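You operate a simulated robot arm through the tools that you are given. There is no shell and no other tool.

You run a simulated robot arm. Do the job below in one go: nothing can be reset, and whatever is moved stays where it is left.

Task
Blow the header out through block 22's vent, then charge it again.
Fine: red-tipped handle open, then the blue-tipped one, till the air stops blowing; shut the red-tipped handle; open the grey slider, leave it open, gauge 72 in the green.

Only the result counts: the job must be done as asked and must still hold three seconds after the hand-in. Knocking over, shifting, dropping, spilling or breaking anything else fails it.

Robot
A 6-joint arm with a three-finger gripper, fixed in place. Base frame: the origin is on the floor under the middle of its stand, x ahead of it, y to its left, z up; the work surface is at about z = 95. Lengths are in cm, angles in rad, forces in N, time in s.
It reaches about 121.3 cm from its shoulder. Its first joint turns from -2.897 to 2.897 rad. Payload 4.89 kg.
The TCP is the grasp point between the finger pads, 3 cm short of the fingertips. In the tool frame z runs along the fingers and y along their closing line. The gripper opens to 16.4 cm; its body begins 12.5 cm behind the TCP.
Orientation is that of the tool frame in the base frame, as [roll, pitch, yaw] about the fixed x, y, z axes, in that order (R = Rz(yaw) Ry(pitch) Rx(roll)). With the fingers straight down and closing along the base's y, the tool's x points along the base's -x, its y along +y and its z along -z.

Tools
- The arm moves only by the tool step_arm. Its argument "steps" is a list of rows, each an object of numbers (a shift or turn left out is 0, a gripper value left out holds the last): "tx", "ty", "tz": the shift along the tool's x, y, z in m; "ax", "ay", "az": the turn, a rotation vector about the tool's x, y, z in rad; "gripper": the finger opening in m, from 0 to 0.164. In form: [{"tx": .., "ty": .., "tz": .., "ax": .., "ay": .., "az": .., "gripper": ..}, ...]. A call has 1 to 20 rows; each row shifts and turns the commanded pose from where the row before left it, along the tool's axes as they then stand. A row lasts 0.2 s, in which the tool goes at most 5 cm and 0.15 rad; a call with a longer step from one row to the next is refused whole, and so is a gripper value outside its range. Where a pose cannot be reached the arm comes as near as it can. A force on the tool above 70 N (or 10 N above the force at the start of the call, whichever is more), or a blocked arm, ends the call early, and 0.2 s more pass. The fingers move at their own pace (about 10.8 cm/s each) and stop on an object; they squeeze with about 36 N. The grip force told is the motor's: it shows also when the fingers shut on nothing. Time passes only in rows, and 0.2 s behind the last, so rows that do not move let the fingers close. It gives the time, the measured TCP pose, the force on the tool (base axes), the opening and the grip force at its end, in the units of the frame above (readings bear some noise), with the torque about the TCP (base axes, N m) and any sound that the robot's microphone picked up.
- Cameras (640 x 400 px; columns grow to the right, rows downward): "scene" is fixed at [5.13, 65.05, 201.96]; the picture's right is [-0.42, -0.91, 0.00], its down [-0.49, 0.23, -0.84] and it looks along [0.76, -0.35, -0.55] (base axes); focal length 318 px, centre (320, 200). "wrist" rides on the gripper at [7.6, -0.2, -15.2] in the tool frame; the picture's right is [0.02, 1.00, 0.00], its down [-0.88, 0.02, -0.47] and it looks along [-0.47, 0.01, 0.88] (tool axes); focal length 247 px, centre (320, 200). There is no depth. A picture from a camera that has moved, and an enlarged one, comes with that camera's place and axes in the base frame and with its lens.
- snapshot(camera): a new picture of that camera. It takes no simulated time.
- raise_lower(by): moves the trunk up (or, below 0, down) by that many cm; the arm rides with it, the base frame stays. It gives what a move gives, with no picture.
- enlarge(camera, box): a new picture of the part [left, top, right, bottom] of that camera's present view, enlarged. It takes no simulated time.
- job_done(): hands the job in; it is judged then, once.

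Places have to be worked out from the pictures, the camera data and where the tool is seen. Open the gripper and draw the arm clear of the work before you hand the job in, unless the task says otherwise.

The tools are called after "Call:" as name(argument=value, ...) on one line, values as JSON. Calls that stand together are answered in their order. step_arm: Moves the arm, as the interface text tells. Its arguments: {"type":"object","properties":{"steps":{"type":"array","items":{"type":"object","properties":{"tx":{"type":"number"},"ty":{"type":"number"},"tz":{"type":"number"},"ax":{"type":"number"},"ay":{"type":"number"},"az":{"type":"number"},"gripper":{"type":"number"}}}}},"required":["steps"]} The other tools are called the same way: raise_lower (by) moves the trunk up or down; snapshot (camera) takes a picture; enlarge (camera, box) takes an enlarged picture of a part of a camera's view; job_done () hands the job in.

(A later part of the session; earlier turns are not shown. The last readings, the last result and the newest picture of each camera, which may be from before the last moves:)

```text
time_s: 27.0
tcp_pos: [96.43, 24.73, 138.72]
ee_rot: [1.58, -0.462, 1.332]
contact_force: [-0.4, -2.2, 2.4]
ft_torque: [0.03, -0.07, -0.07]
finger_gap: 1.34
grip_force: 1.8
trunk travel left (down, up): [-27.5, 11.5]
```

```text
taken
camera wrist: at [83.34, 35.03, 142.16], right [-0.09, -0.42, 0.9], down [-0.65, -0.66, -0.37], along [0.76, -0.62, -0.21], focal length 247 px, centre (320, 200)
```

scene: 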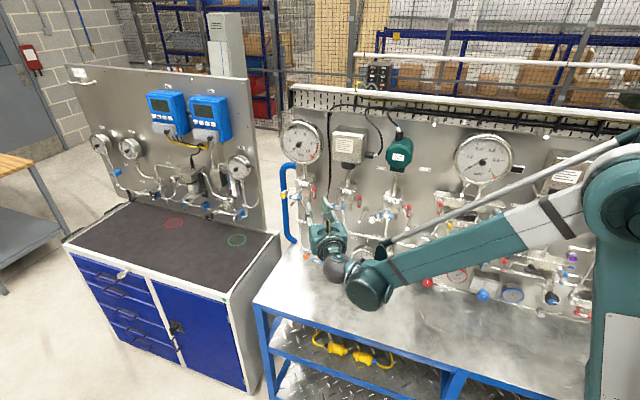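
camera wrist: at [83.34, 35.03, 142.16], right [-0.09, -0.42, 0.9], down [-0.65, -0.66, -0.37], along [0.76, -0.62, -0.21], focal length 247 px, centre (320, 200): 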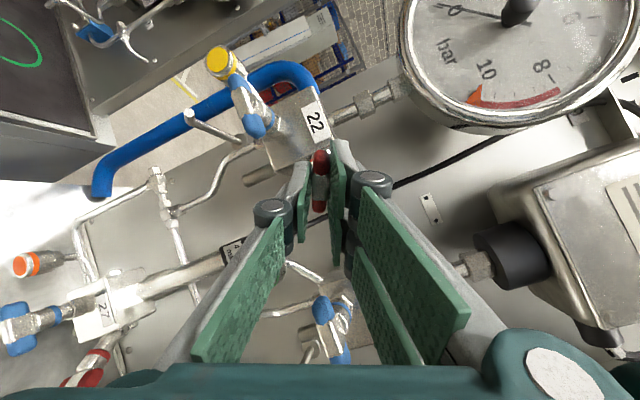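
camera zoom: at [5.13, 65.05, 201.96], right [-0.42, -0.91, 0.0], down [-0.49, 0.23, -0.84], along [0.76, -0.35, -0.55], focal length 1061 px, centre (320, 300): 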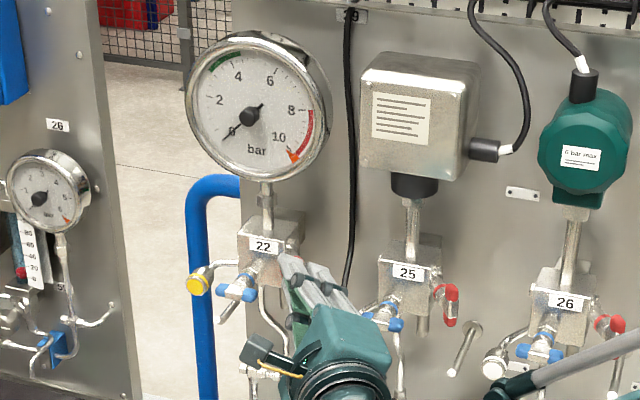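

1.1 rad turned so far, still without resistance. I continue towards a quarter turn.

Call:
step_arm(steps=[{"az": -0.08}, {"az": -0.08}, {"az": -0.08}, {"az": -0.08}, {"az": -0.08}, {"az": -0.08}])

Call:
enlarge(camera="scene", box=[280, 110, 360, 230])

Call:
enlarge(camera="wrist", box=[240, 110, 400, 230])

```text
time_s: 28.4
tcp_pos: [96.8, 24.47, 138.73]
ee_rot: [1.521, -0.068, 1.345]
contact_force: [-8.6, 7.4, -12.1]
ft_torque: [0.19, 0.37, 0.24]
finger_gap: 1.58
grip_force: 4.8
out of reach, approached as far as the arm can: row 6
trunk travel left (down, up): [-27.5, 11.5]
```

```text
3.33 times, centred on (320, 170) of scene
camera zoom: at [5.13, 65.05, 201.96], right [-0.42, -0.91, 0.0], down [-0.49, 0.23, -0.84], along [0.76, -0.35, -0.55], focal length 1061 px, centre (320, 300)
```

zoom: 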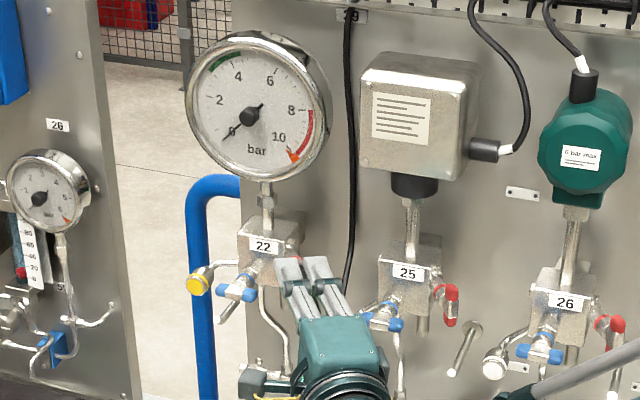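

```text
3.33 times, centred on (320, 170) of wrist
camera zoom: at [83.63, 35.4, 138.34], right [-0.06, -0.03, 1.0], down [-0.66, -0.75, -0.07], along [0.75, -0.66, 0.02], focal length 823 px, centre (320, 300)
```

zoom: 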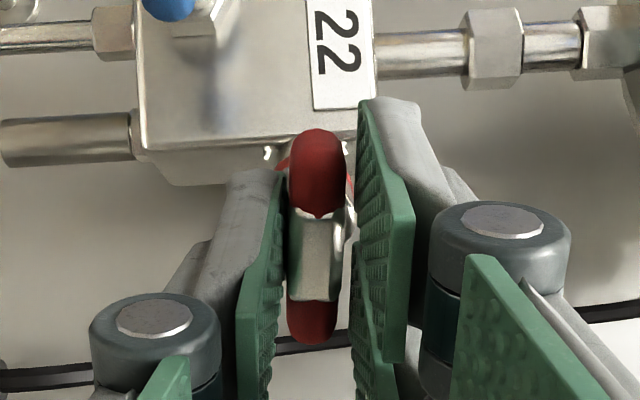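

The hand is at about 1.5 rad with some torque building, so this looks like an end stop. I check gauges 22 and 72.

Call:
enlarge(camera="scene", box=[275, 110, 330, 170])

Call:
enlarge(camera="scene", box=[345, 235, 400, 290])

Call:
snapshot(camera="scene")

```text
6.67 times, centred on (302, 140) of scene
camera zoom: at [5.13, 65.05, 201.96], right [-0.42, -0.91, 0.0], down [-0.49, 0.23, -0.84], along [0.76, -0.35, -0.55], focal length 2121 px, centre (437, 600)
```

zoom: 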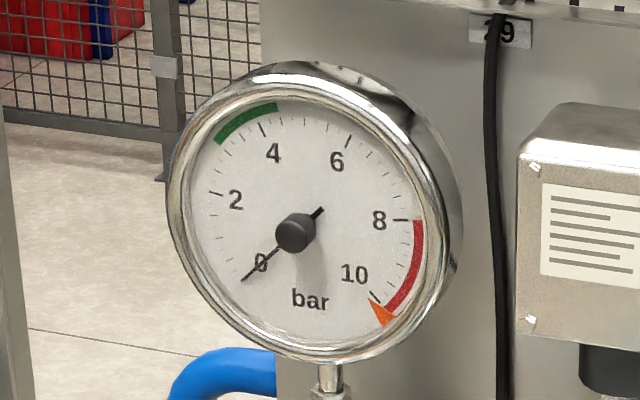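

```text
7.27 times, centred on (372, 262) of scene
camera zoom: at [5.13, 65.05, 201.96], right [-0.42, -0.91, 0.0], down [-0.49, 0.23, -0.84], along [0.76, -0.35, -0.55], focal length 2314 px, centre (-62, -254)
```

zoom: 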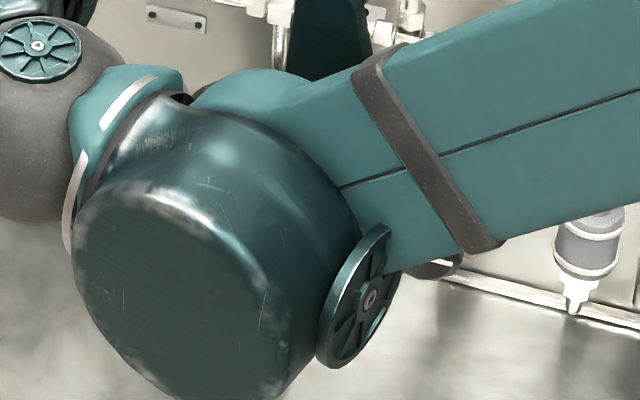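

```text
taken
```

scene: 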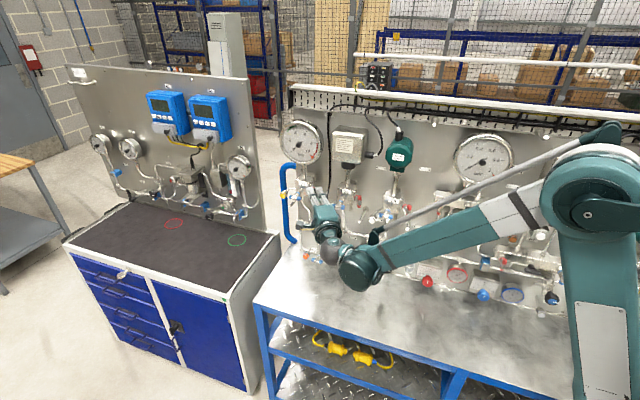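

Gauge 22 has not moved and the stop torque is small; it may lag or the valve may take more than a quarter turn. I wait a second and look again.

Call:
step_arm(steps=[{}, {}, {}, {}, {}])

Call:
enlarge(camera="scene", box=[275, 110, 330, 210])

```text
time_s: 29.6
tcp_pos: [96.71, 24.51, 138.78]
ee_rot: [1.52, -0.07, 1.345]
contact_force: [-14.5, 11.0, -13.1]
ft_torque: [0.1, 0.51, 0.32]
finger_gap: 1.65
grip_force: 5.1
trunk travel left (down, up): [-27.5, 11.5]
```

```text
4.00 times, centred on (302, 160) of scene
camera zoom: at [5.13, 65.05, 201.96], right [-0.42, -0.91, 0.0], down [-0.49, 0.23, -0.84], along [0.76, -0.35, -0.55], focal length 1273 px, centre (390, 360)
```

zoom: 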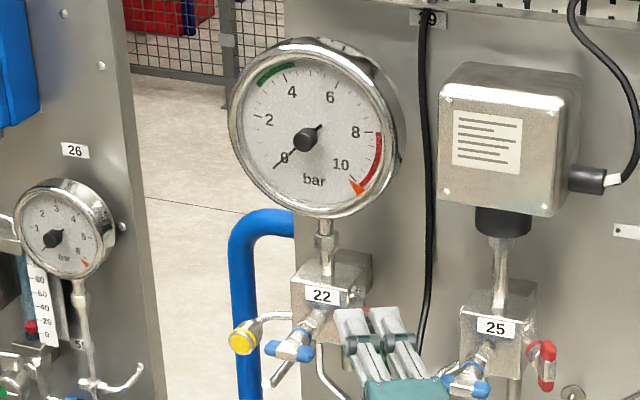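

Still nothing, so the valve seems to need more turns. I release, back off, roll the hand back most of a turn and take a longer stroke.

Call:
step_arm(steps=[{"gripper": 0.035}, {}, {"tz": -0.02}, {"tz": -0.025}, {}])

Call:
enlarge(camera="wrist", box=[240, 110, 400, 230])

Call:
enlarge(camera="scene", box=[280, 170, 360, 230])

```text
time_s: 30.8
tcp_pos: [92.35, 25.44, 138.58]
ee_rot: [1.519, -0.07, 1.346]
contact_force: [-0.3, -0.7, 0.2]
ft_torque: [0.05, 0.06, 0.04]
finger_gap: 3.48
grip_force: 0.0
trunk travel left (down, up): [-27.5, 11.5]
```

```text
3.33 times, centred on (320, 170) of wrist
camera zoom: at [79.25, 36.32, 138.1], right [-0.06, -0.04, 1.0], down [-0.66, -0.75, -0.07], along [0.75, -0.66, 0.02], focal length 823 px, centre (320, 300)
```

zoom: 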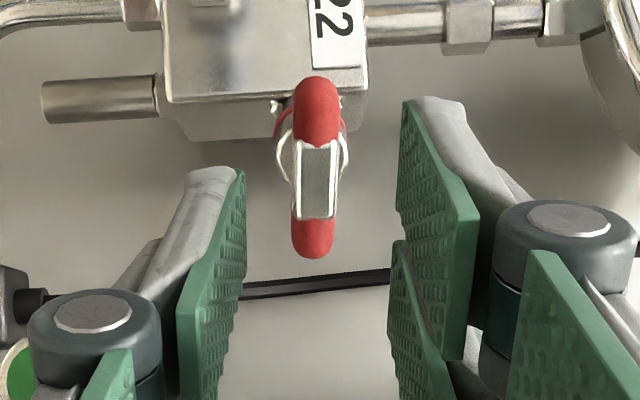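

```text
6.67 times, centred on (320, 200) of scene
camera zoom: at [5.13, 65.05, 201.96], right [-0.42, -0.91, 0.0], down [-0.49, 0.23, -0.84], along [0.76, -0.35, -0.55], focal length 2121 px, centre (320, 200)
```

zoom: 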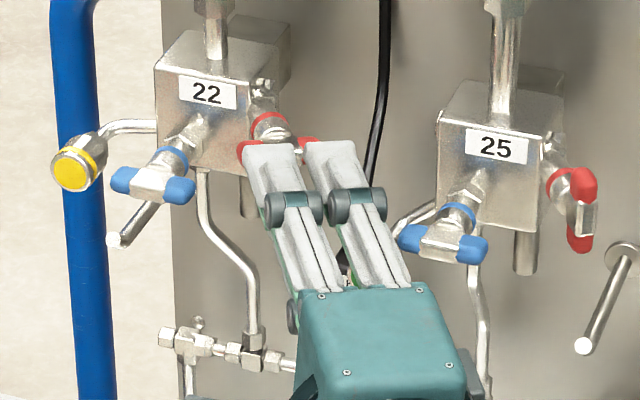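

The red bar is now horizontal and the hand is clear of it. I level the tool and roll the hand back by half a turn to re-grip for another stroke.

Call:
step_arm(steps=[{"ax": 0.052}, {"az": 0.15}, {"az": 0.15}, {"az": 0.15}, {"az": 0.15}, {"az": 0.15}, {"az": 0.15}, {"az": 0.15}, {"az": 0.15}, {"az": 0.15}, {"az": 0.15}, {"az": 0.15}, {"az": 0.15}, {"az": 0.15}, {"az": 0.15}, {"az": 0.15}, {"az": 0.15}, {"az": 0.15}, {"az": 0.15}, {"az": 0.15}])

Call:
step_arm(steps=[{"az": 0.15}, {"az": 0.14}, {}])

Call:
snapshot(camera="wrist")

Call:
enlarge(camera="wrist", box=[240, 110, 400, 230])

```text
time_s: 35.0
tcp_pos: [92.3, 25.29, 138.62]
ee_rot: [-1.572, -0.221, -1.796]
contact_force: [0.6, 0.4, -0.1]
ft_torque: [0.01, 0.0, 0.03]
finger_gap: 3.52
grip_force: 0.0
trunk travel left (down, up): [-27.5, 11.5]
```

```text
time_s: 35.8
tcp_pos: [92.49, 25.49, 138.45]
ee_rot: [-1.572, 0.069, -1.796]
contact_force: [0.7, 1.2, -0.2]
ft_torque: [0.0, -0.02, 0.0]
finger_gap: 3.48
grip_force: 0.1
trunk travel left (down, up): [-27.5, 11.5]
```

```text
taken
camera wrist: at [75.9, 21.41, 138.23], right [0.01, 0.05, -1.0], down [-0.26, 0.96, 0.04], along [0.96, 0.26, 0.02], focal length 247 px, centre (320, 200)
```

wrist: 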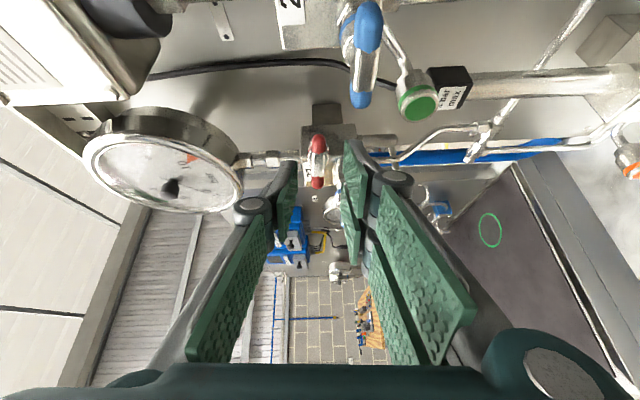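

```text
3.33 times, centred on (320, 170) of wrist
camera zoom: at [75.9, 21.41, 138.23], right [0.01, 0.05, -1.0], down [-0.26, 0.96, 0.04], along [0.96, 0.26, 0.02], focal length 823 px, centre (320, 300)
```

zoom: 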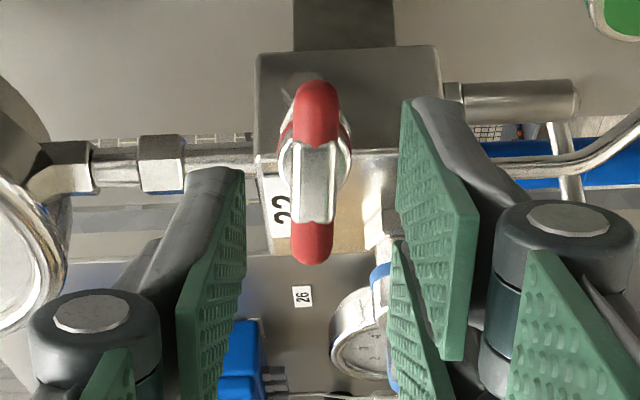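

The bar lines up with the gap, about 6 cm ahead. I shift 0.3 cm and advance 4.2 cm to grip it again.

Call:
step_arm(steps=[{"tx": 0.001, "ty": -0.003}, {"tz": 0.014}, {"tz": 0.014}, {"tz": 0.014}, {}])

Call:
enlarge(camera="wrist", box=[240, 110, 400, 230])

Call:
enlarge(camera="scene", box=[270, 100, 390, 280])

```text
time_s: 37.0
tcp_pos: [96.52, 24.6, 138.81]
ee_rot: [-1.572, 0.067, -1.795]
contact_force: [1.0, -0.7, -0.3]
ft_torque: [0.0, -0.03, -0.03]
finger_gap: 3.5
grip_force: 0.2
trunk travel left (down, up): [-27.5, 11.5]
```

```text
3.33 times, centred on (320, 170) of wrist
camera zoom: at [79.84, 20.48, 138.47], right [0.01, 0.04, -1.0], down [-0.26, 0.96, 0.04], along [0.96, 0.26, 0.02], focal length 823 px, centre (320, 300)
```

zoom: 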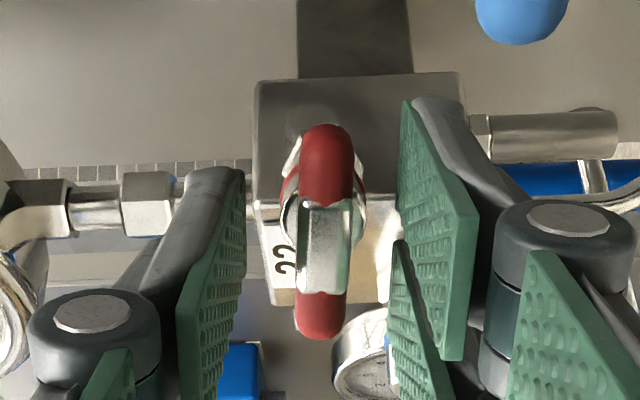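

```text
2.22 times, centred on (330, 190) of scene
camera zoom: at [5.13, 65.05, 201.96], right [-0.42, -0.91, 0.0], down [-0.49, 0.23, -0.84], along [0.76, -0.35, -0.55], focal length 707 px, centre (298, 222)
```

zoom: 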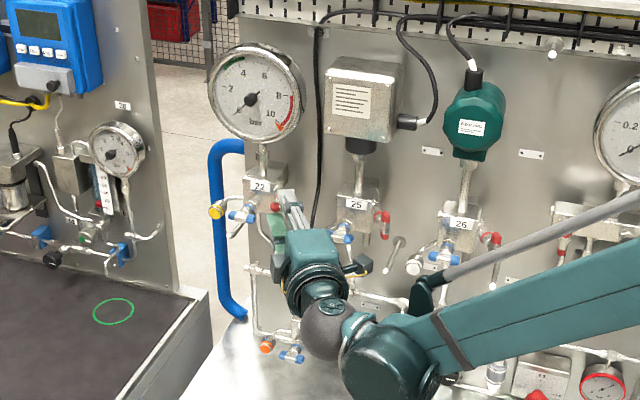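

Aligned again. I close on the bar and turn counter-clockwise in a longer stroke.

Call:
step_arm(steps=[{"gripper": 0.012}, {}, {}, {"az": -0.1}, {"az": -0.1}, {"az": -0.1}, {"az": -0.1}, {"az": -0.1}, {"az": -0.1}])

Call:
enlarge(camera="scene", box=[275, 110, 330, 210])

Call:
enlarge(camera="wrist", box=[240, 110, 400, 230])

```text
time_s: 39.0
tcp_pos: [96.57, 24.15, 138.59]
ee_rot: [-1.576, -0.536, -1.796]
contact_force: [-13.8, -9.3, -52.6]
ft_torque: [2.09, 0.55, -0.45]
finger_gap: 3.08
grip_force: 45.6
trunk travel left (down, up): [-27.5, 11.5]
```

```text
4.00 times, centred on (302, 160) of scene
camera zoom: at [5.13, 65.05, 201.96], right [-0.42, -0.91, 0.0], down [-0.49, 0.23, -0.84], along [0.76, -0.35, -0.55], focal length 1273 px, centre (390, 360)
```

zoom: 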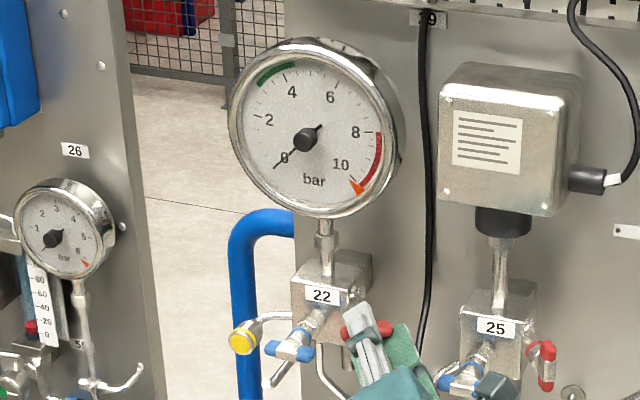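

```text
3.33 times, centred on (320, 170) of wrist
camera zoom: at [80.33, 21.3, 142.74], right [-0.12, -0.51, -0.85], down [-0.29, 0.84, -0.46], along [0.95, 0.19, -0.25], focal length 823 px, centre (320, 300)
```

zoom: 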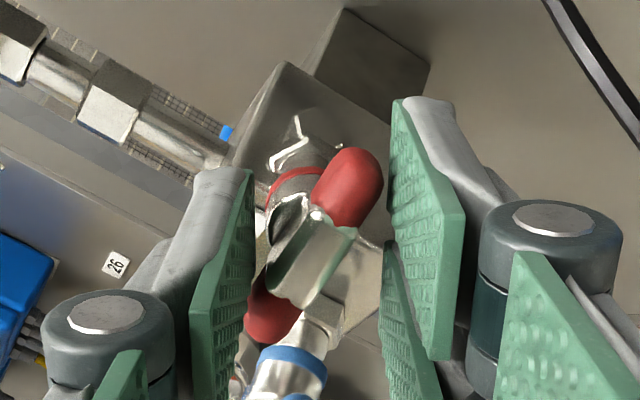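

The bar stayed put at horizontal with 2 N·m of torque, so a quarter turn is the stop: red is open. That reads as the vent side, since the gauge stayed at zero. I relax the grip, roll back and withdraw without dragging the bar.

Call:
step_arm(steps=[{"gripper": 0.05}, {"az": 0.12}, {"az": 0.12}, {"az": 0.12}, {"az": 0.12}, {"az": 0.12}, {}, {"tz": -0.02}, {"tz": -0.03}, {"tz": -0.03}])

Call:
enlarge(camera="wrist", box=[240, 90, 400, 210])

Call:
enlarge(camera="scene", box=[280, 160, 360, 220])

```text
time_s: 41.2
tcp_pos: [88.49, 25.96, 138.94]
ee_rot: [-1.574, 0.066, -1.796]
contact_force: [1.2, -0.5, -1.2]
ft_torque: [0.01, -0.09, 0.02]
finger_gap: 4.96
grip_force: 0.0
trunk travel left (down, up): [-27.5, 11.5]
```

```text
3.33 times, centred on (320, 150) of wrist
camera zoom: at [72.0, 21.9, 138.64], right [0.01, 0.05, -1.0], down [-0.26, 0.96, 0.04], along [0.96, 0.26, 0.02], focal length 823 px, centre (320, 367)
```

zoom: 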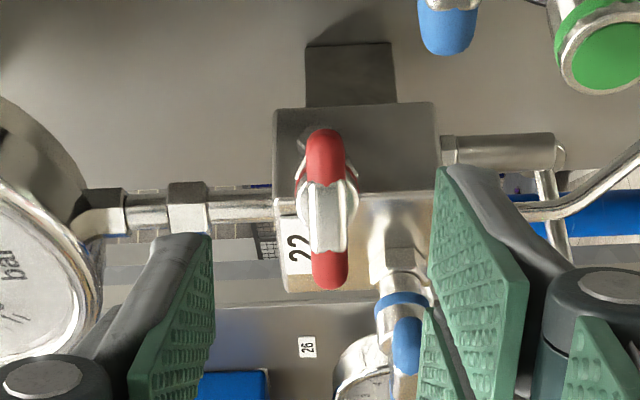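

```text
6.67 times, centred on (320, 190) of scene
camera zoom: at [5.13, 65.05, 201.96], right [-0.42, -0.91, 0.0], down [-0.49, 0.23, -0.84], along [0.76, -0.35, -0.55], focal length 2121 px, centre (320, 267)
```

zoom: 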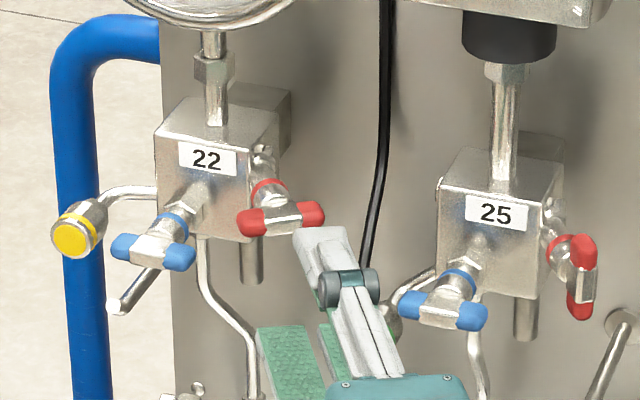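

Red is fully across (open). Next is the blue handle, centred near (102.2, 30.7, 136.4) with its stem along the panel normal; I swing left and turn the tool to face it.

Call:
step_arm(steps=[{"tx": -0.043, "ty": 0.008}, {"tx": -0.043, "ty": 0.008}, {"tx": -0.043, "ty": 0.009}, {"ay": 0.1375}, {"ay": 0.1375}, {"ay": 0.1375}, {"ay": 0.1375}, {}])

Call:
snapshot(camera="wrist")

Call:
snapshot(camera="scene")

```text
time_s: 43.0
tcp_pos: [91.44, 39.02, 137.11]
ee_rot: [-1.607, 0.055, -2.35]
contact_force: [0.6, 0.6, -0.1]
ft_torque: [-0.08, -0.08, -0.15]
finger_gap: 4.96
grip_force: 0.0
trunk travel left (down, up): [-27.5, 11.5]
```

```text
taken
camera wrist: at [75.32, 44.14, 137.4], right [0.0, 0.05, -1.0], down [0.28, 0.96, 0.05], along [0.96, -0.28, -0.02], focal length 247 px, centre (320, 200)
```

wrist: 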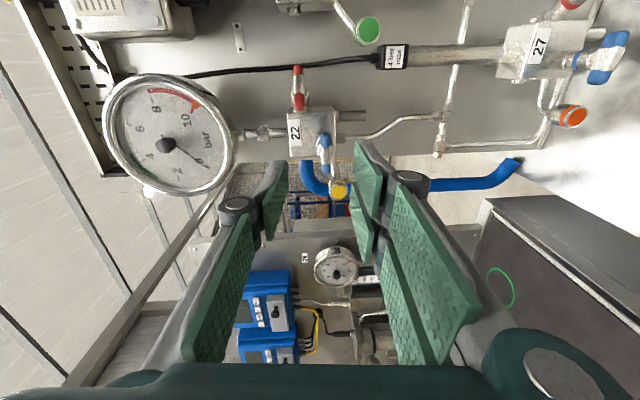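

```text
taken
```

scene: 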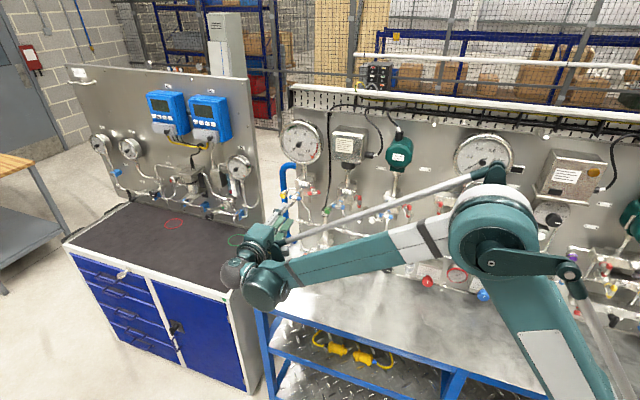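

The blue handle appears where computed, 13.5 cm ahead and 1.6 cm to the left along the panel. I zoom to refine.

Call:
enlarge(camera="wrist", box=[270, 90, 390, 210])

Call:
enlarge(camera="wrist", box=[295, 120, 355, 190])

```text
3.33 times, centred on (330, 150) of wrist
camera zoom: at [75.32, 44.14, 137.4], right [0.0, 0.05, -1.0], down [0.28, 0.96, 0.05], along [0.96, -0.28, -0.02], focal length 823 px, centre (287, 367)
```

zoom: 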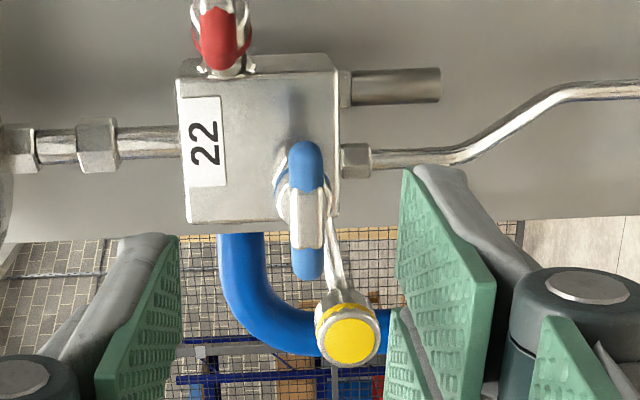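

```text
5.71 times, centred on (325, 155) of wrist
camera zoom: at [75.32, 44.14, 137.4], right [0.0, 0.05, -1.0], down [0.28, 0.96, 0.05], along [0.96, -0.28, -0.02], focal length 1411 px, centre (291, 457)
```

zoom: 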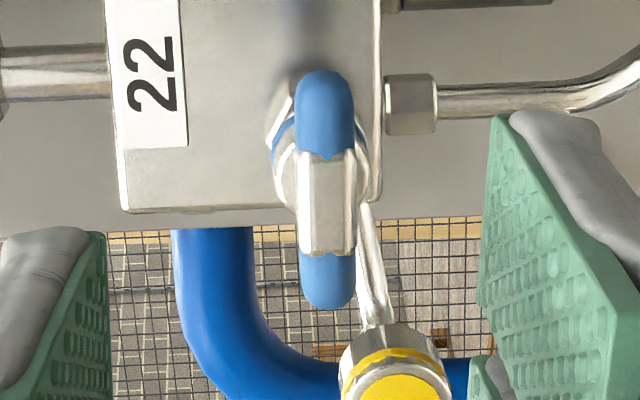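

The bar centre is about 1.5 cm left and 1 cm below the levelled tool axis. I level the tool, shift, and close to 8 cm.

Call:
step_arm(steps=[{"ax": 0.036, "az": -0.055}, {"tx": -0.015, "ty": 0.009}, {"tz": 0.028}, {"tz": 0.027}, {"gripper": 0.04}, {}])

Call:
enlarge(camera="wrist", box=[240, 90, 400, 210])

Call:
enlarge(camera="scene", box=[250, 160, 350, 240])

```text
time_s: 44.4
tcp_pos: [96.22, 36.07, 136.32]
ee_rot: [-1.573, 0.002, -2.348]
contact_force: [-0.3, 0.0, -0.3]
ft_torque: [-0.03, 0.06, 0.03]
finger_gap: 3.98
grip_force: 0.1
trunk travel left (down, up): [-27.5, 11.5]
```

```text
3.33 times, centred on (320, 150) of wrist
camera zoom: at [80.06, 41.28, 136.54], right [-0.02, -0.01, -1.0], down [0.28, 0.96, -0.02], along [0.96, -0.28, -0.01], focal length 823 px, centre (320, 367)
```

zoom: 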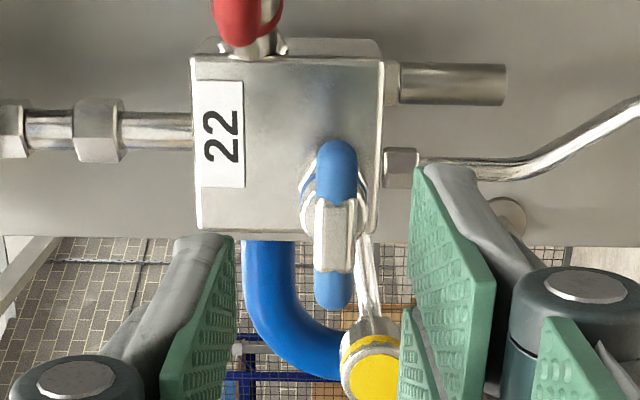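

```text
5.00 times, centred on (300, 200) of scene
camera zoom: at [5.13, 65.05, 201.96], right [-0.42, -0.91, 0.0], down [-0.49, 0.23, -0.84], along [0.76, -0.35, -0.55], focal length 1591 px, centre (420, 200)
```

zoom: 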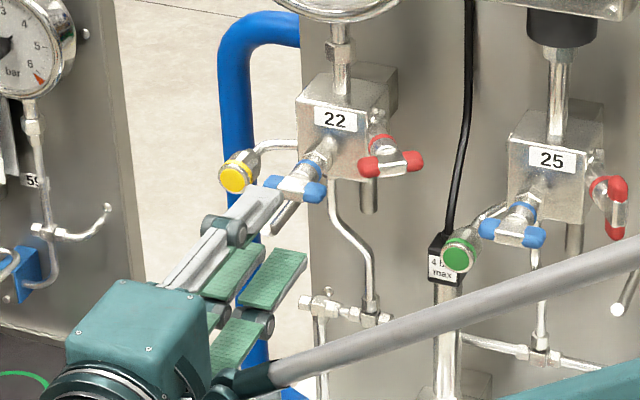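

Centre offset is now about 0.25 cm left and 0.35 cm down with 8 cm to go. I correct and advance 5.8 cm so the fingertips straddle the blue bar.

Call:
step_arm(steps=[{"tx": -0.0025, "ty": 0.0035, "gripper": 0.036}, {"tz": 0.02}, {"tz": 0.019}, {"tz": 0.018}, {}])

Call:
enlarge(camera="wrist", box=[240, 110, 400, 230])

Call:
enlarge(camera="scene", box=[270, 160, 350, 220])

```text
time_s: 45.6
tcp_pos: [100.79, 32.08, 136.08]
ee_rot: [-1.572, 0.003, -2.348]
contact_force: [0.2, 0.1, 0.2]
ft_torque: [0.01, 0.01, 0.0]
finger_gap: 3.62
grip_force: 0.0
trunk travel left (down, up): [-27.5, 11.5]
```

```text
3.33 times, centred on (320, 170) of wrist
camera zoom: at [84.59, 37.26, 136.28], right [-0.02, -0.01, -1.0], down [0.28, 0.96, -0.02], along [0.96, -0.28, -0.01], focal length 823 px, centre (320, 300)
```

zoom: 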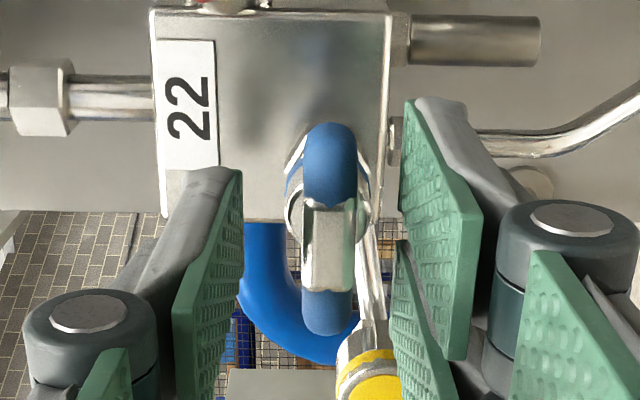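

```text
6.67 times, centred on (310, 190) of scene
camera zoom: at [5.13, 65.05, 201.96], right [-0.42, -0.91, 0.0], down [-0.49, 0.23, -0.84], along [0.76, -0.35, -0.55], focal length 2121 px, centre (387, 267)
```

zoom: 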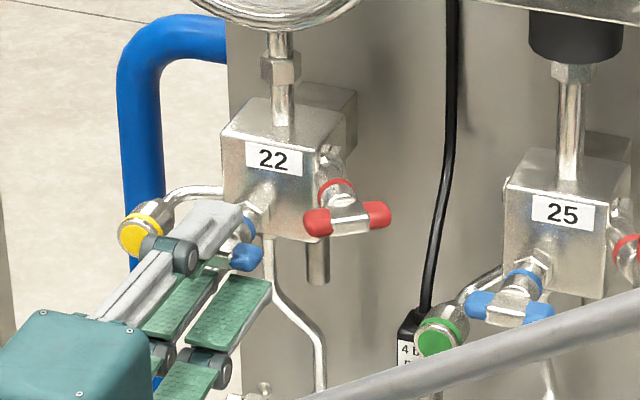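

The bar sits squarely between the pads. I close on it and turn counter-clockwise in stages, listening for air.

Call:
step_arm(steps=[{"gripper": 0.012}, {}, {}, {"az": -0.08}, {"az": -0.08}, {"az": -0.08}, {"az": -0.08}])

Call:
enlarge(camera="wrist", box=[240, 110, 400, 230])

```text
time_s: 47.2
tcp_pos: [100.87, 32.25, 136.0]
ee_rot: [-1.573, -0.321, -2.346]
contact_force: [1.1, -1.8, -5.8]
ft_torque: [0.22, 0.01, 0.01]
finger_gap: 1.45
grip_force: 3.1
trunk travel left (down, up): [-27.5, 11.5]
```

```text
3.33 times, centred on (320, 170) of wrist
camera zoom: at [84.88, 37.74, 138.58], right [-0.24, -0.24, -0.94], down [0.24, 0.92, -0.29], along [0.94, -0.3, -0.16], focal length 823 px, centre (320, 300)
```

zoom: 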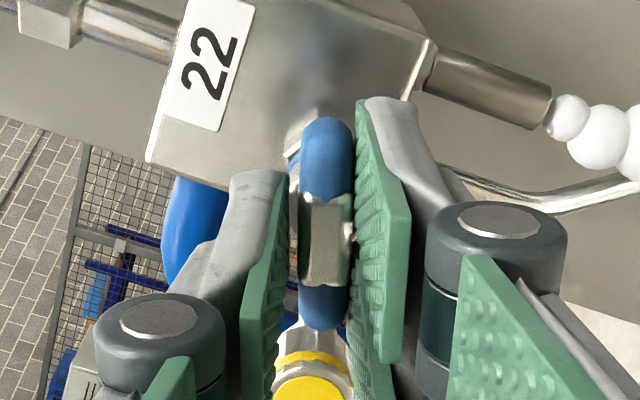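

White puffs are coming out of the stub under block 22, so air is blowing. I continue turning blue to its full quarter turn.

Call:
step_arm(steps=[{"az": -0.1}, {"az": -0.1}, {"az": -0.1}, {"az": -0.1}, {"az": -0.1}, {"az": -0.1}])

Call:
snapshot(camera="wrist")

Call:
snapshot(camera="scene")

```text
time_s: 48.6
tcp_pos: [100.83, 32.15, 135.92]
ee_rot: [-1.572, -0.92, -2.346]
contact_force: [-2.0, -3.7, -2.4]
ft_torque: [0.15, 0.02, -0.13]
finger_gap: 1.41
grip_force: 3.1
trunk travel left (down, up): [-27.5, 11.5]
```

```text
taken
camera wrist: at [86.83, 39.67, 142.14], right [-0.57, -0.58, -0.59], down [0.03, 0.7, -0.71], along [0.82, -0.42, -0.38], focal length 247 px, centre (320, 200)
```

wrist: 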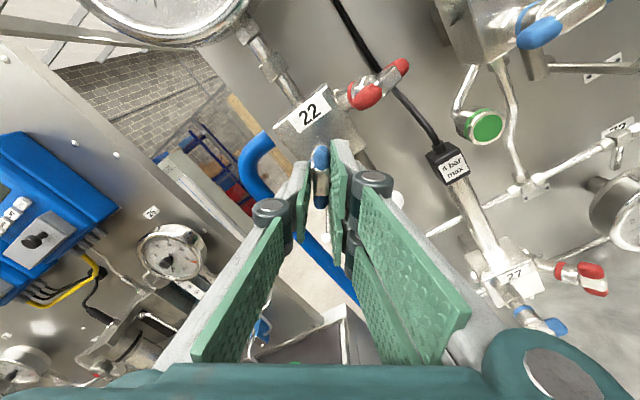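

```text
taken
```

scene: 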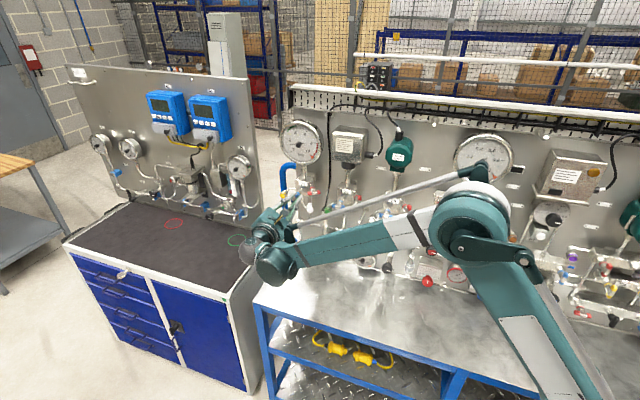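

Turned 0.92 rad so far with little torque. I finish the quarter turn and then read gauge 72 and gauge 22.

Call:
step_arm(steps=[{"az": -0.1}, {"az": -0.1}, {"az": -0.1}, {"az": -0.1}, {"az": -0.1}, {"az": -0.1}, {"az": -0.05}])

Call:
snapshot(camera="wrist")

Call:
enlarge(camera="scene", box=[270, 110, 390, 280])

Call:
enlarge(camera="scene", box=[350, 240, 382, 272])

```text
time_s: 50.2
tcp_pos: [100.67, 32.25, 136.06]
ee_rot: [-2.141, -1.569, -1.776]
contact_force: [-3.3, -2.5, 0.5]
ft_torque: [0.01, -0.11, -0.09]
finger_gap: 1.34
grip_force: 1.7
trunk travel left (down, up): [-27.5, 11.5]
```

```text
taken
camera wrist: at [90.0, 43.0, 143.63], right [-0.7, -0.71, 0.02], down [-0.35, 0.32, -0.88], along [0.62, -0.62, -0.47], focal length 247 px, centre (320, 200)
```

wrist: 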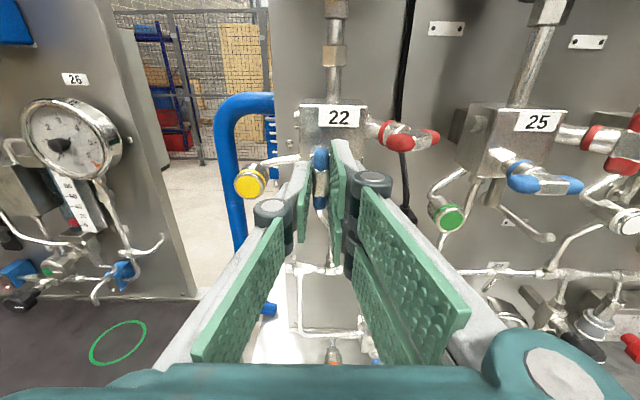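

```text
2.35 times, centred on (330, 195) of scene
camera zoom: at [5.13, 65.05, 201.96], right [-0.42, -0.91, 0.0], down [-0.49, 0.23, -0.84], along [0.76, -0.35, -0.55], focal length 749 px, centre (296, 212)
```

zoom: 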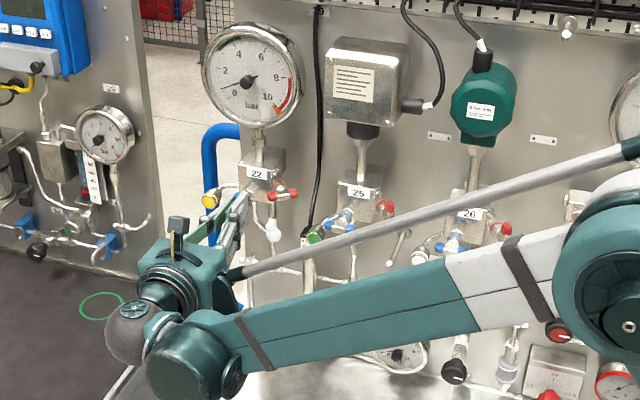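

```text
12.50 times, centred on (366, 256) of scene
camera zoom: at [5.13, 65.05, 201.96], right [-0.42, -0.91, 0.0], down [-0.49, 0.23, -0.84], along [0.76, -0.35, -0.55], focal length 3977 px, centre (-255, -500)
```

zoom: 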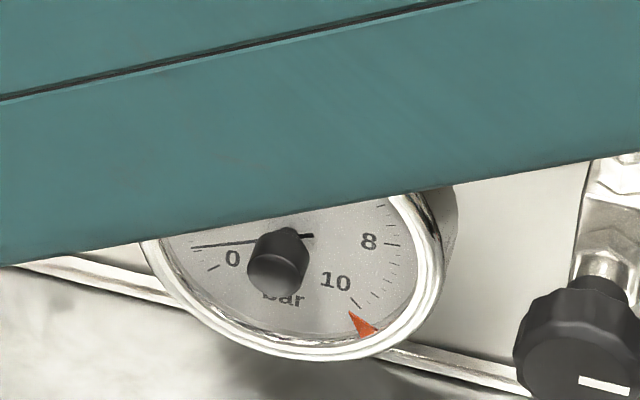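

Gauge 22 reads about 1 bar and gauge 72 about 0.8, both falling while air blows. I let go of the open blue handle, back away, and wait for the air to stop.

Call:
step_arm(steps=[{"gripper": 0.036}, {}, {"tz": -0.02}, {"tz": -0.03}, {"tz": -0.03}, {"tz": -0.03}, {}, {}])

Call:
snapshot(camera="wrist")

Call:
enlarge(camera="scene", box=[270, 100, 400, 280])

Call:
enlarge(camera="wrist", box=[260, 100, 400, 220])

```text
time_s: 52.0
tcp_pos: [92.8, 40.12, 135.79]
ee_rot: [-1.901, -1.569, -2.016]
contact_force: [-0.7, -0.2, -0.5]
ft_torque: [0.03, 0.0, 0.0]
finger_gap: 3.59
grip_force: 0.0
trunk travel left (down, up): [-27.5, 11.5]
```

```text
taken
camera wrist: at [82.02, 50.8, 143.42], right [-0.7, -0.71, 0.02], down [-0.35, 0.32, -0.88], along [0.62, -0.62, -0.47], focal length 247 px, centre (320, 200)
```

wrist: 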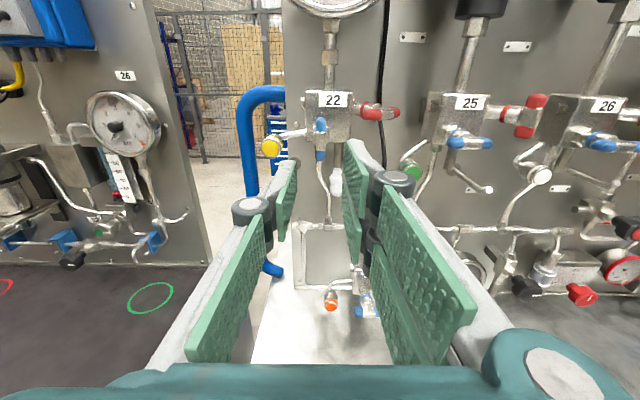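

```text
2.22 times, centred on (335, 190) of scene
camera zoom: at [5.13, 65.05, 201.96], right [-0.42, -0.91, 0.0], down [-0.49, 0.23, -0.84], along [0.76, -0.35, -0.55], focal length 707 px, centre (287, 222)
```

zoom: 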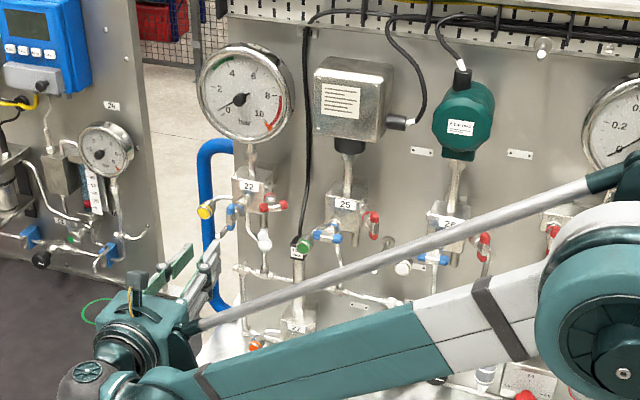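

```text
3.33 times, centred on (330, 160) of wrist
camera zoom: at [82.02, 50.8, 143.42], right [-0.7, -0.71, 0.02], down [-0.35, 0.32, -0.88], along [0.62, -0.62, -0.47], focal length 823 px, centre (287, 333)
```

zoom: 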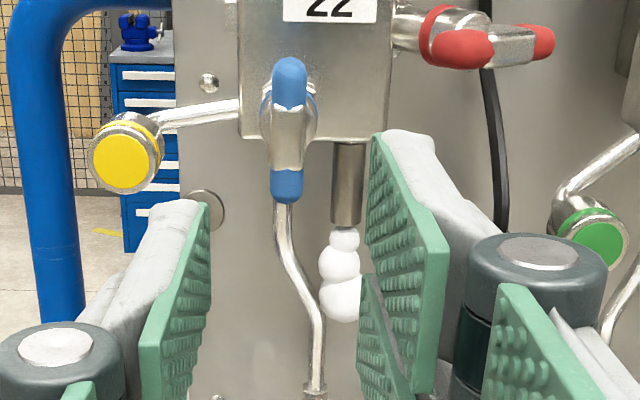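

Puffs still show under the stub and the gauge reads about 0.5. I wait a few more seconds.

Call:
step_arm(steps=[{}, {}, {}, {}, {}, {}, {}, {}, {}, {}, {}, {}, {}, {}, {}])

Call:
enlarge(camera="wrist", box=[260, 80, 400, 220])

Call:
enlarge(camera="scene", box=[275, 110, 330, 210])

```text
time_s: 55.2
tcp_pos: [92.72, 39.98, 135.74]
ee_rot: [-1.964, -1.569, -1.955]
contact_force: [0.1, -0.2, -0.7]
ft_torque: [-0.01, 0.02, -0.01]
finger_gap: 3.62
grip_force: 0.1
trunk travel left (down, up): [-27.5, 11.5]
```

```text
2.86 times, centred on (330, 150) of wrist
camera zoom: at [82.04, 50.77, 143.42], right [-0.7, -0.71, 0.02], down [-0.35, 0.32, -0.88], along [0.62, -0.62, -0.47], focal length 706 px, centre (291, 343)
```

zoom: 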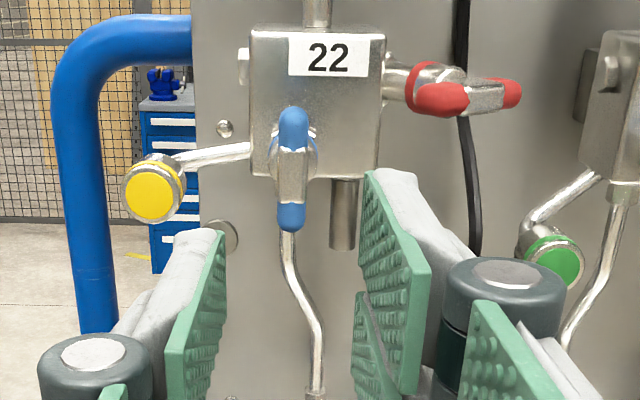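

```text
4.00 times, centred on (302, 160) of scene
camera zoom: at [5.13, 65.05, 201.96], right [-0.42, -0.91, 0.0], down [-0.49, 0.23, -0.84], along [0.76, -0.35, -0.55], focal length 1273 px, centre (390, 360)
```

zoom: 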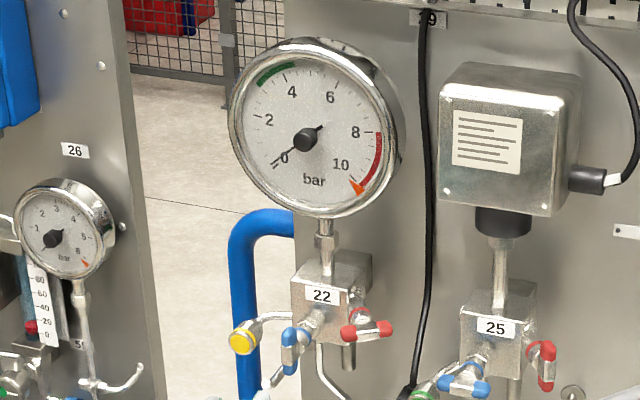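

The puffs have stopped and gauge 22 is back at zero: the header is blown out. Now I go back to the red handle to shut it: turn to face its stem, move across, and roll for a vertical grip.

Call:
step_arm(steps=[{"ax": 0.1375}, {"ax": 0.1375}, {"ax": 0.1375}, {"ax": 0.1375}, {"tx": 0.008, "ty": 0.036}, {"tx": 0.008, "ty": 0.036}, {"tx": 0.008, "ty": 0.036}, {"tx": 0.007, "ty": 0.034}, {}])

Call:
step_arm(steps=[{"az": 0.15}, {"az": 0.15}, {"az": 0.15}, {"az": 0.15}, {"az": 0.15}, {"az": 0.15}, {"az": 0.15}, {"az": 0.15}, {"az": 0.15}, {"az": 0.15}, {"az": 0.07}, {}])

Call:
snapshot(camera="wrist")

Call:
enlarge(camera="wrist", box=[240, 90, 400, 210])

Call:
enlarge(camera="scene", box=[275, 110, 395, 230])

```text
time_s: 57.2
tcp_pos: [89.89, 25.95, 139.18]
ee_rot: [-1.378, -1.566, -1.991]
contact_force: [0.1, -1.6, 0.3]
ft_torque: [0.04, 0.07, 0.14]
finger_gap: 3.62
grip_force: 0.0
trunk travel left (down, up): [-27.5, 11.5]
```

```text
time_s: 59.8
tcp_pos: [89.7, 26.06, 139.08]
ee_rot: [-1.569, 0.002, -1.796]
contact_force: [0.6, 0.1, 0.4]
ft_torque: [0.01, -0.02, 0.02]
finger_gap: 3.61
grip_force: 0.0
trunk travel left (down, up): [-27.5, 11.5]
```

```text
taken
camera wrist: at [73.26, 22.01, 139.18], right [0.0, -0.02, -1.0], down [-0.26, 0.96, -0.02], along [0.96, 0.26, -0.01], focal length 247 px, centre (320, 200)
```

wrist: 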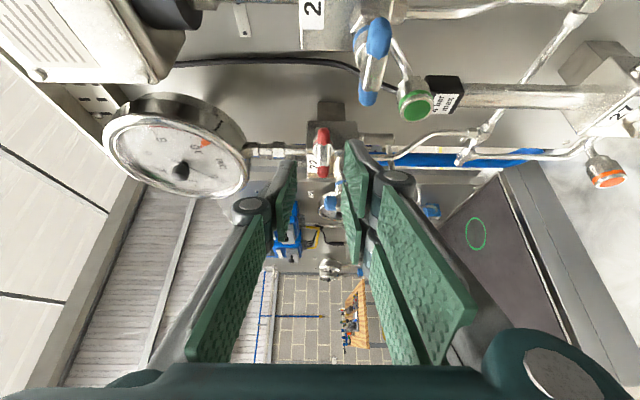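

```text
3.33 times, centred on (320, 150) of wrist
camera zoom: at [73.26, 22.01, 139.18], right [0.0, -0.02, -1.0], down [-0.26, 0.96, -0.02], along [0.96, 0.26, -0.01], focal length 823 px, centre (320, 367)
```

zoom: 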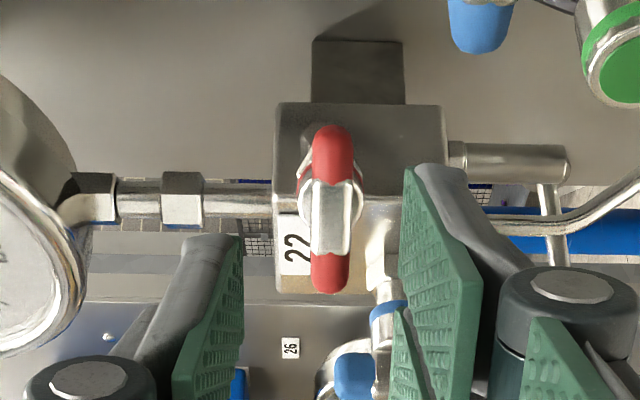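

```text
3.33 times, centred on (335, 170) of scene
camera zoom: at [5.13, 65.05, 201.96], right [-0.42, -0.91, 0.0], down [-0.49, 0.23, -0.84], along [0.76, -0.35, -0.55], focal length 1061 px, centre (270, 300)
```

zoom: 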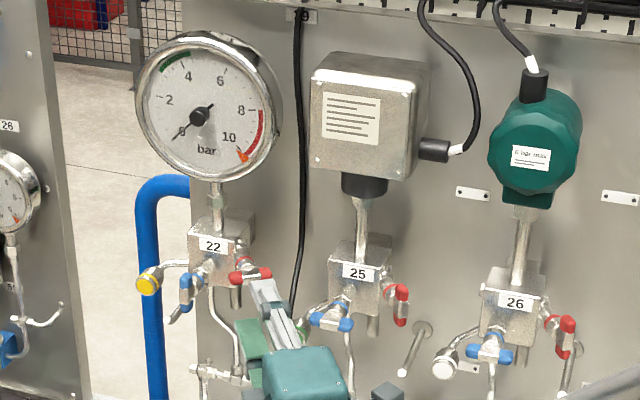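

The bar is straight ahead at 8.9 cm and 0.3 cm low. I shift, advance 7 cm and grip it.

Call:
step_arm(steps=[{"ty": 0.003}, {"tz": 0.02}, {"tz": 0.02}, {"tz": 0.015}, {"tz": 0.015}, {}])

Call:
enlarge(camera="wrist", box=[240, 110, 400, 230])

```text
time_s: 61.2
tcp_pos: [96.62, 24.6, 138.77]
ee_rot: [-1.568, 0.001, -1.796]
contact_force: [0.4, 0.1, -0.7]
ft_torque: [-0.01, -0.01, -0.01]
finger_gap: 3.61
grip_force: 0.0
trunk travel left (down, up): [-27.5, 11.5]
```

```text
3.33 times, centred on (320, 170) of wrist
camera zoom: at [80.02, 20.53, 138.85], right [0.0, -0.02, -1.0], down [-0.26, 0.96, -0.02], along [0.96, 0.26, -0.01], focal length 823 px, centre (320, 300)
```

zoom: 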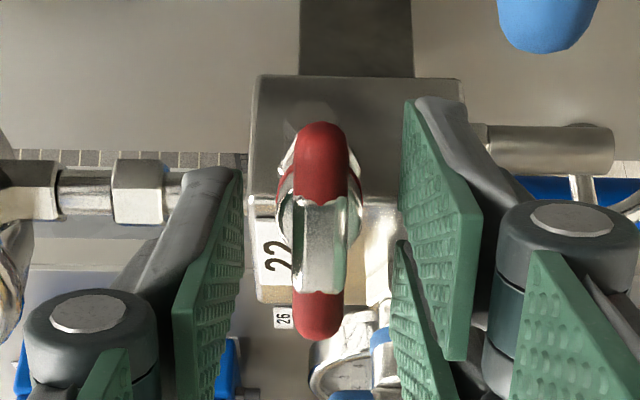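

Well aligned. I grip the red bar and turn it clockwise a quarter turn to shut it.

Call:
step_arm(steps=[{"gripper": 0.012}, {}, {}, {"az": 0.1}, {"az": 0.1}, {"az": 0.1}, {"az": 0.1}, {"az": 0.1}, {"az": 0.1}, {"az": 0.1}, {"az": 0.1}, {"az": 0.1}, {"az": 0.1}])

Call:
step_arm(steps=[{"az": 0.1}, {"az": 0.1}, {"az": 0.1}, {"az": 0.1}, {"az": 0.1}, {"az": 0.05}])

Call:
enlarge(camera="wrist", box=[240, 110, 400, 230])

Call:
enlarge(camera="scene", box=[275, 150, 355, 230])

```text
time_s: 64.0
tcp_pos: [96.43, 24.72, 138.71]
ee_rot: [-1.57, 1.002, -1.796]
contact_force: [0.5, -2.3, 0.3]
ft_torque: [0.01, 0.01, 0.01]
finger_gap: 1.22
grip_force: 0.3
trunk travel left (down, up): [-27.5, 11.5]
```

```text
time_s: 65.4
tcp_pos: [96.56, 24.62, 138.78]
ee_rot: [-1.554, 1.551, -1.78]
contact_force: [0.8, -4.0, 2.1]
ft_torque: [-0.04, 0.0, -0.06]
finger_gap: 1.35
grip_force: 1.3
trunk travel left (down, up): [-27.5, 11.5]
```

```text
3.33 times, centred on (320, 170) of wrist
camera zoom: at [81.69, 27.67, 131.12], right [0.22, 0.97, -0.04], down [-0.45, 0.14, 0.88], along [0.86, -0.18, 0.47], focal length 823 px, centre (320, 300)
```

zoom: 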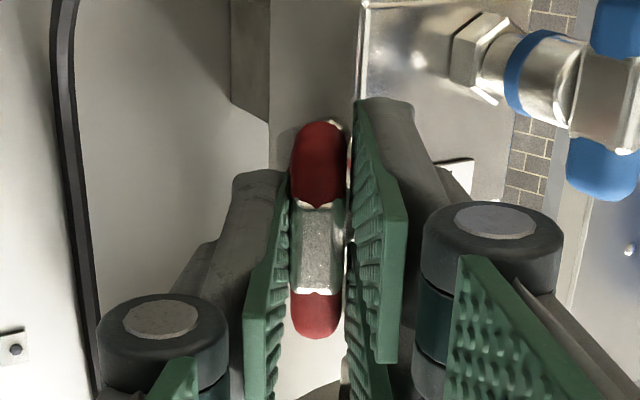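

```text
5.00 times, centred on (315, 190) of scene
camera zoom: at [5.13, 65.05, 201.96], right [-0.42, -0.91, 0.0], down [-0.49, 0.23, -0.84], along [0.76, -0.35, -0.55], focal length 1591 px, centre (345, 250)
```

zoom: 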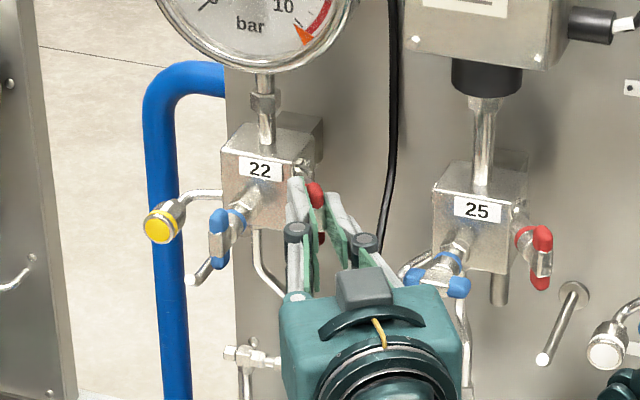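

The red bar is upright again. I press a touch further clockwise to be sure it is against its stop.

Call:
step_arm(steps=[{"az": 0.06}, {"az": 0.06}, {}])

Call:
enlarge(camera="wrist", box=[240, 110, 400, 230])

```text
time_s: 66.2
tcp_pos: [96.6, 24.63, 138.77]
ee_rot: [1.563, 1.47, 1.34]
contact_force: [-4.0, -1.9, 0.9]
ft_torque: [-1.67, 0.09, 0.49]
finger_gap: 1.55
grip_force: 45.0
trunk travel left (down, up): [-27.5, 11.5]
```

```text
3.33 times, centred on (320, 170) of wrist
camera zoom: at [81.87, 28.58, 131.14], right [0.22, 0.97, 0.08], down [-0.48, 0.04, 0.88], along [0.85, -0.23, 0.47], focal length 823 px, centre (320, 300)
```

zoom: 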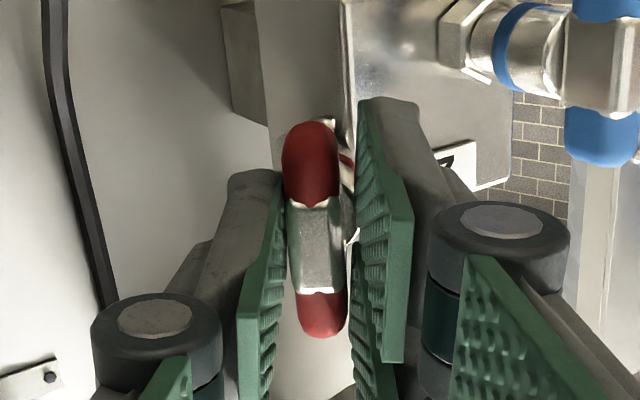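

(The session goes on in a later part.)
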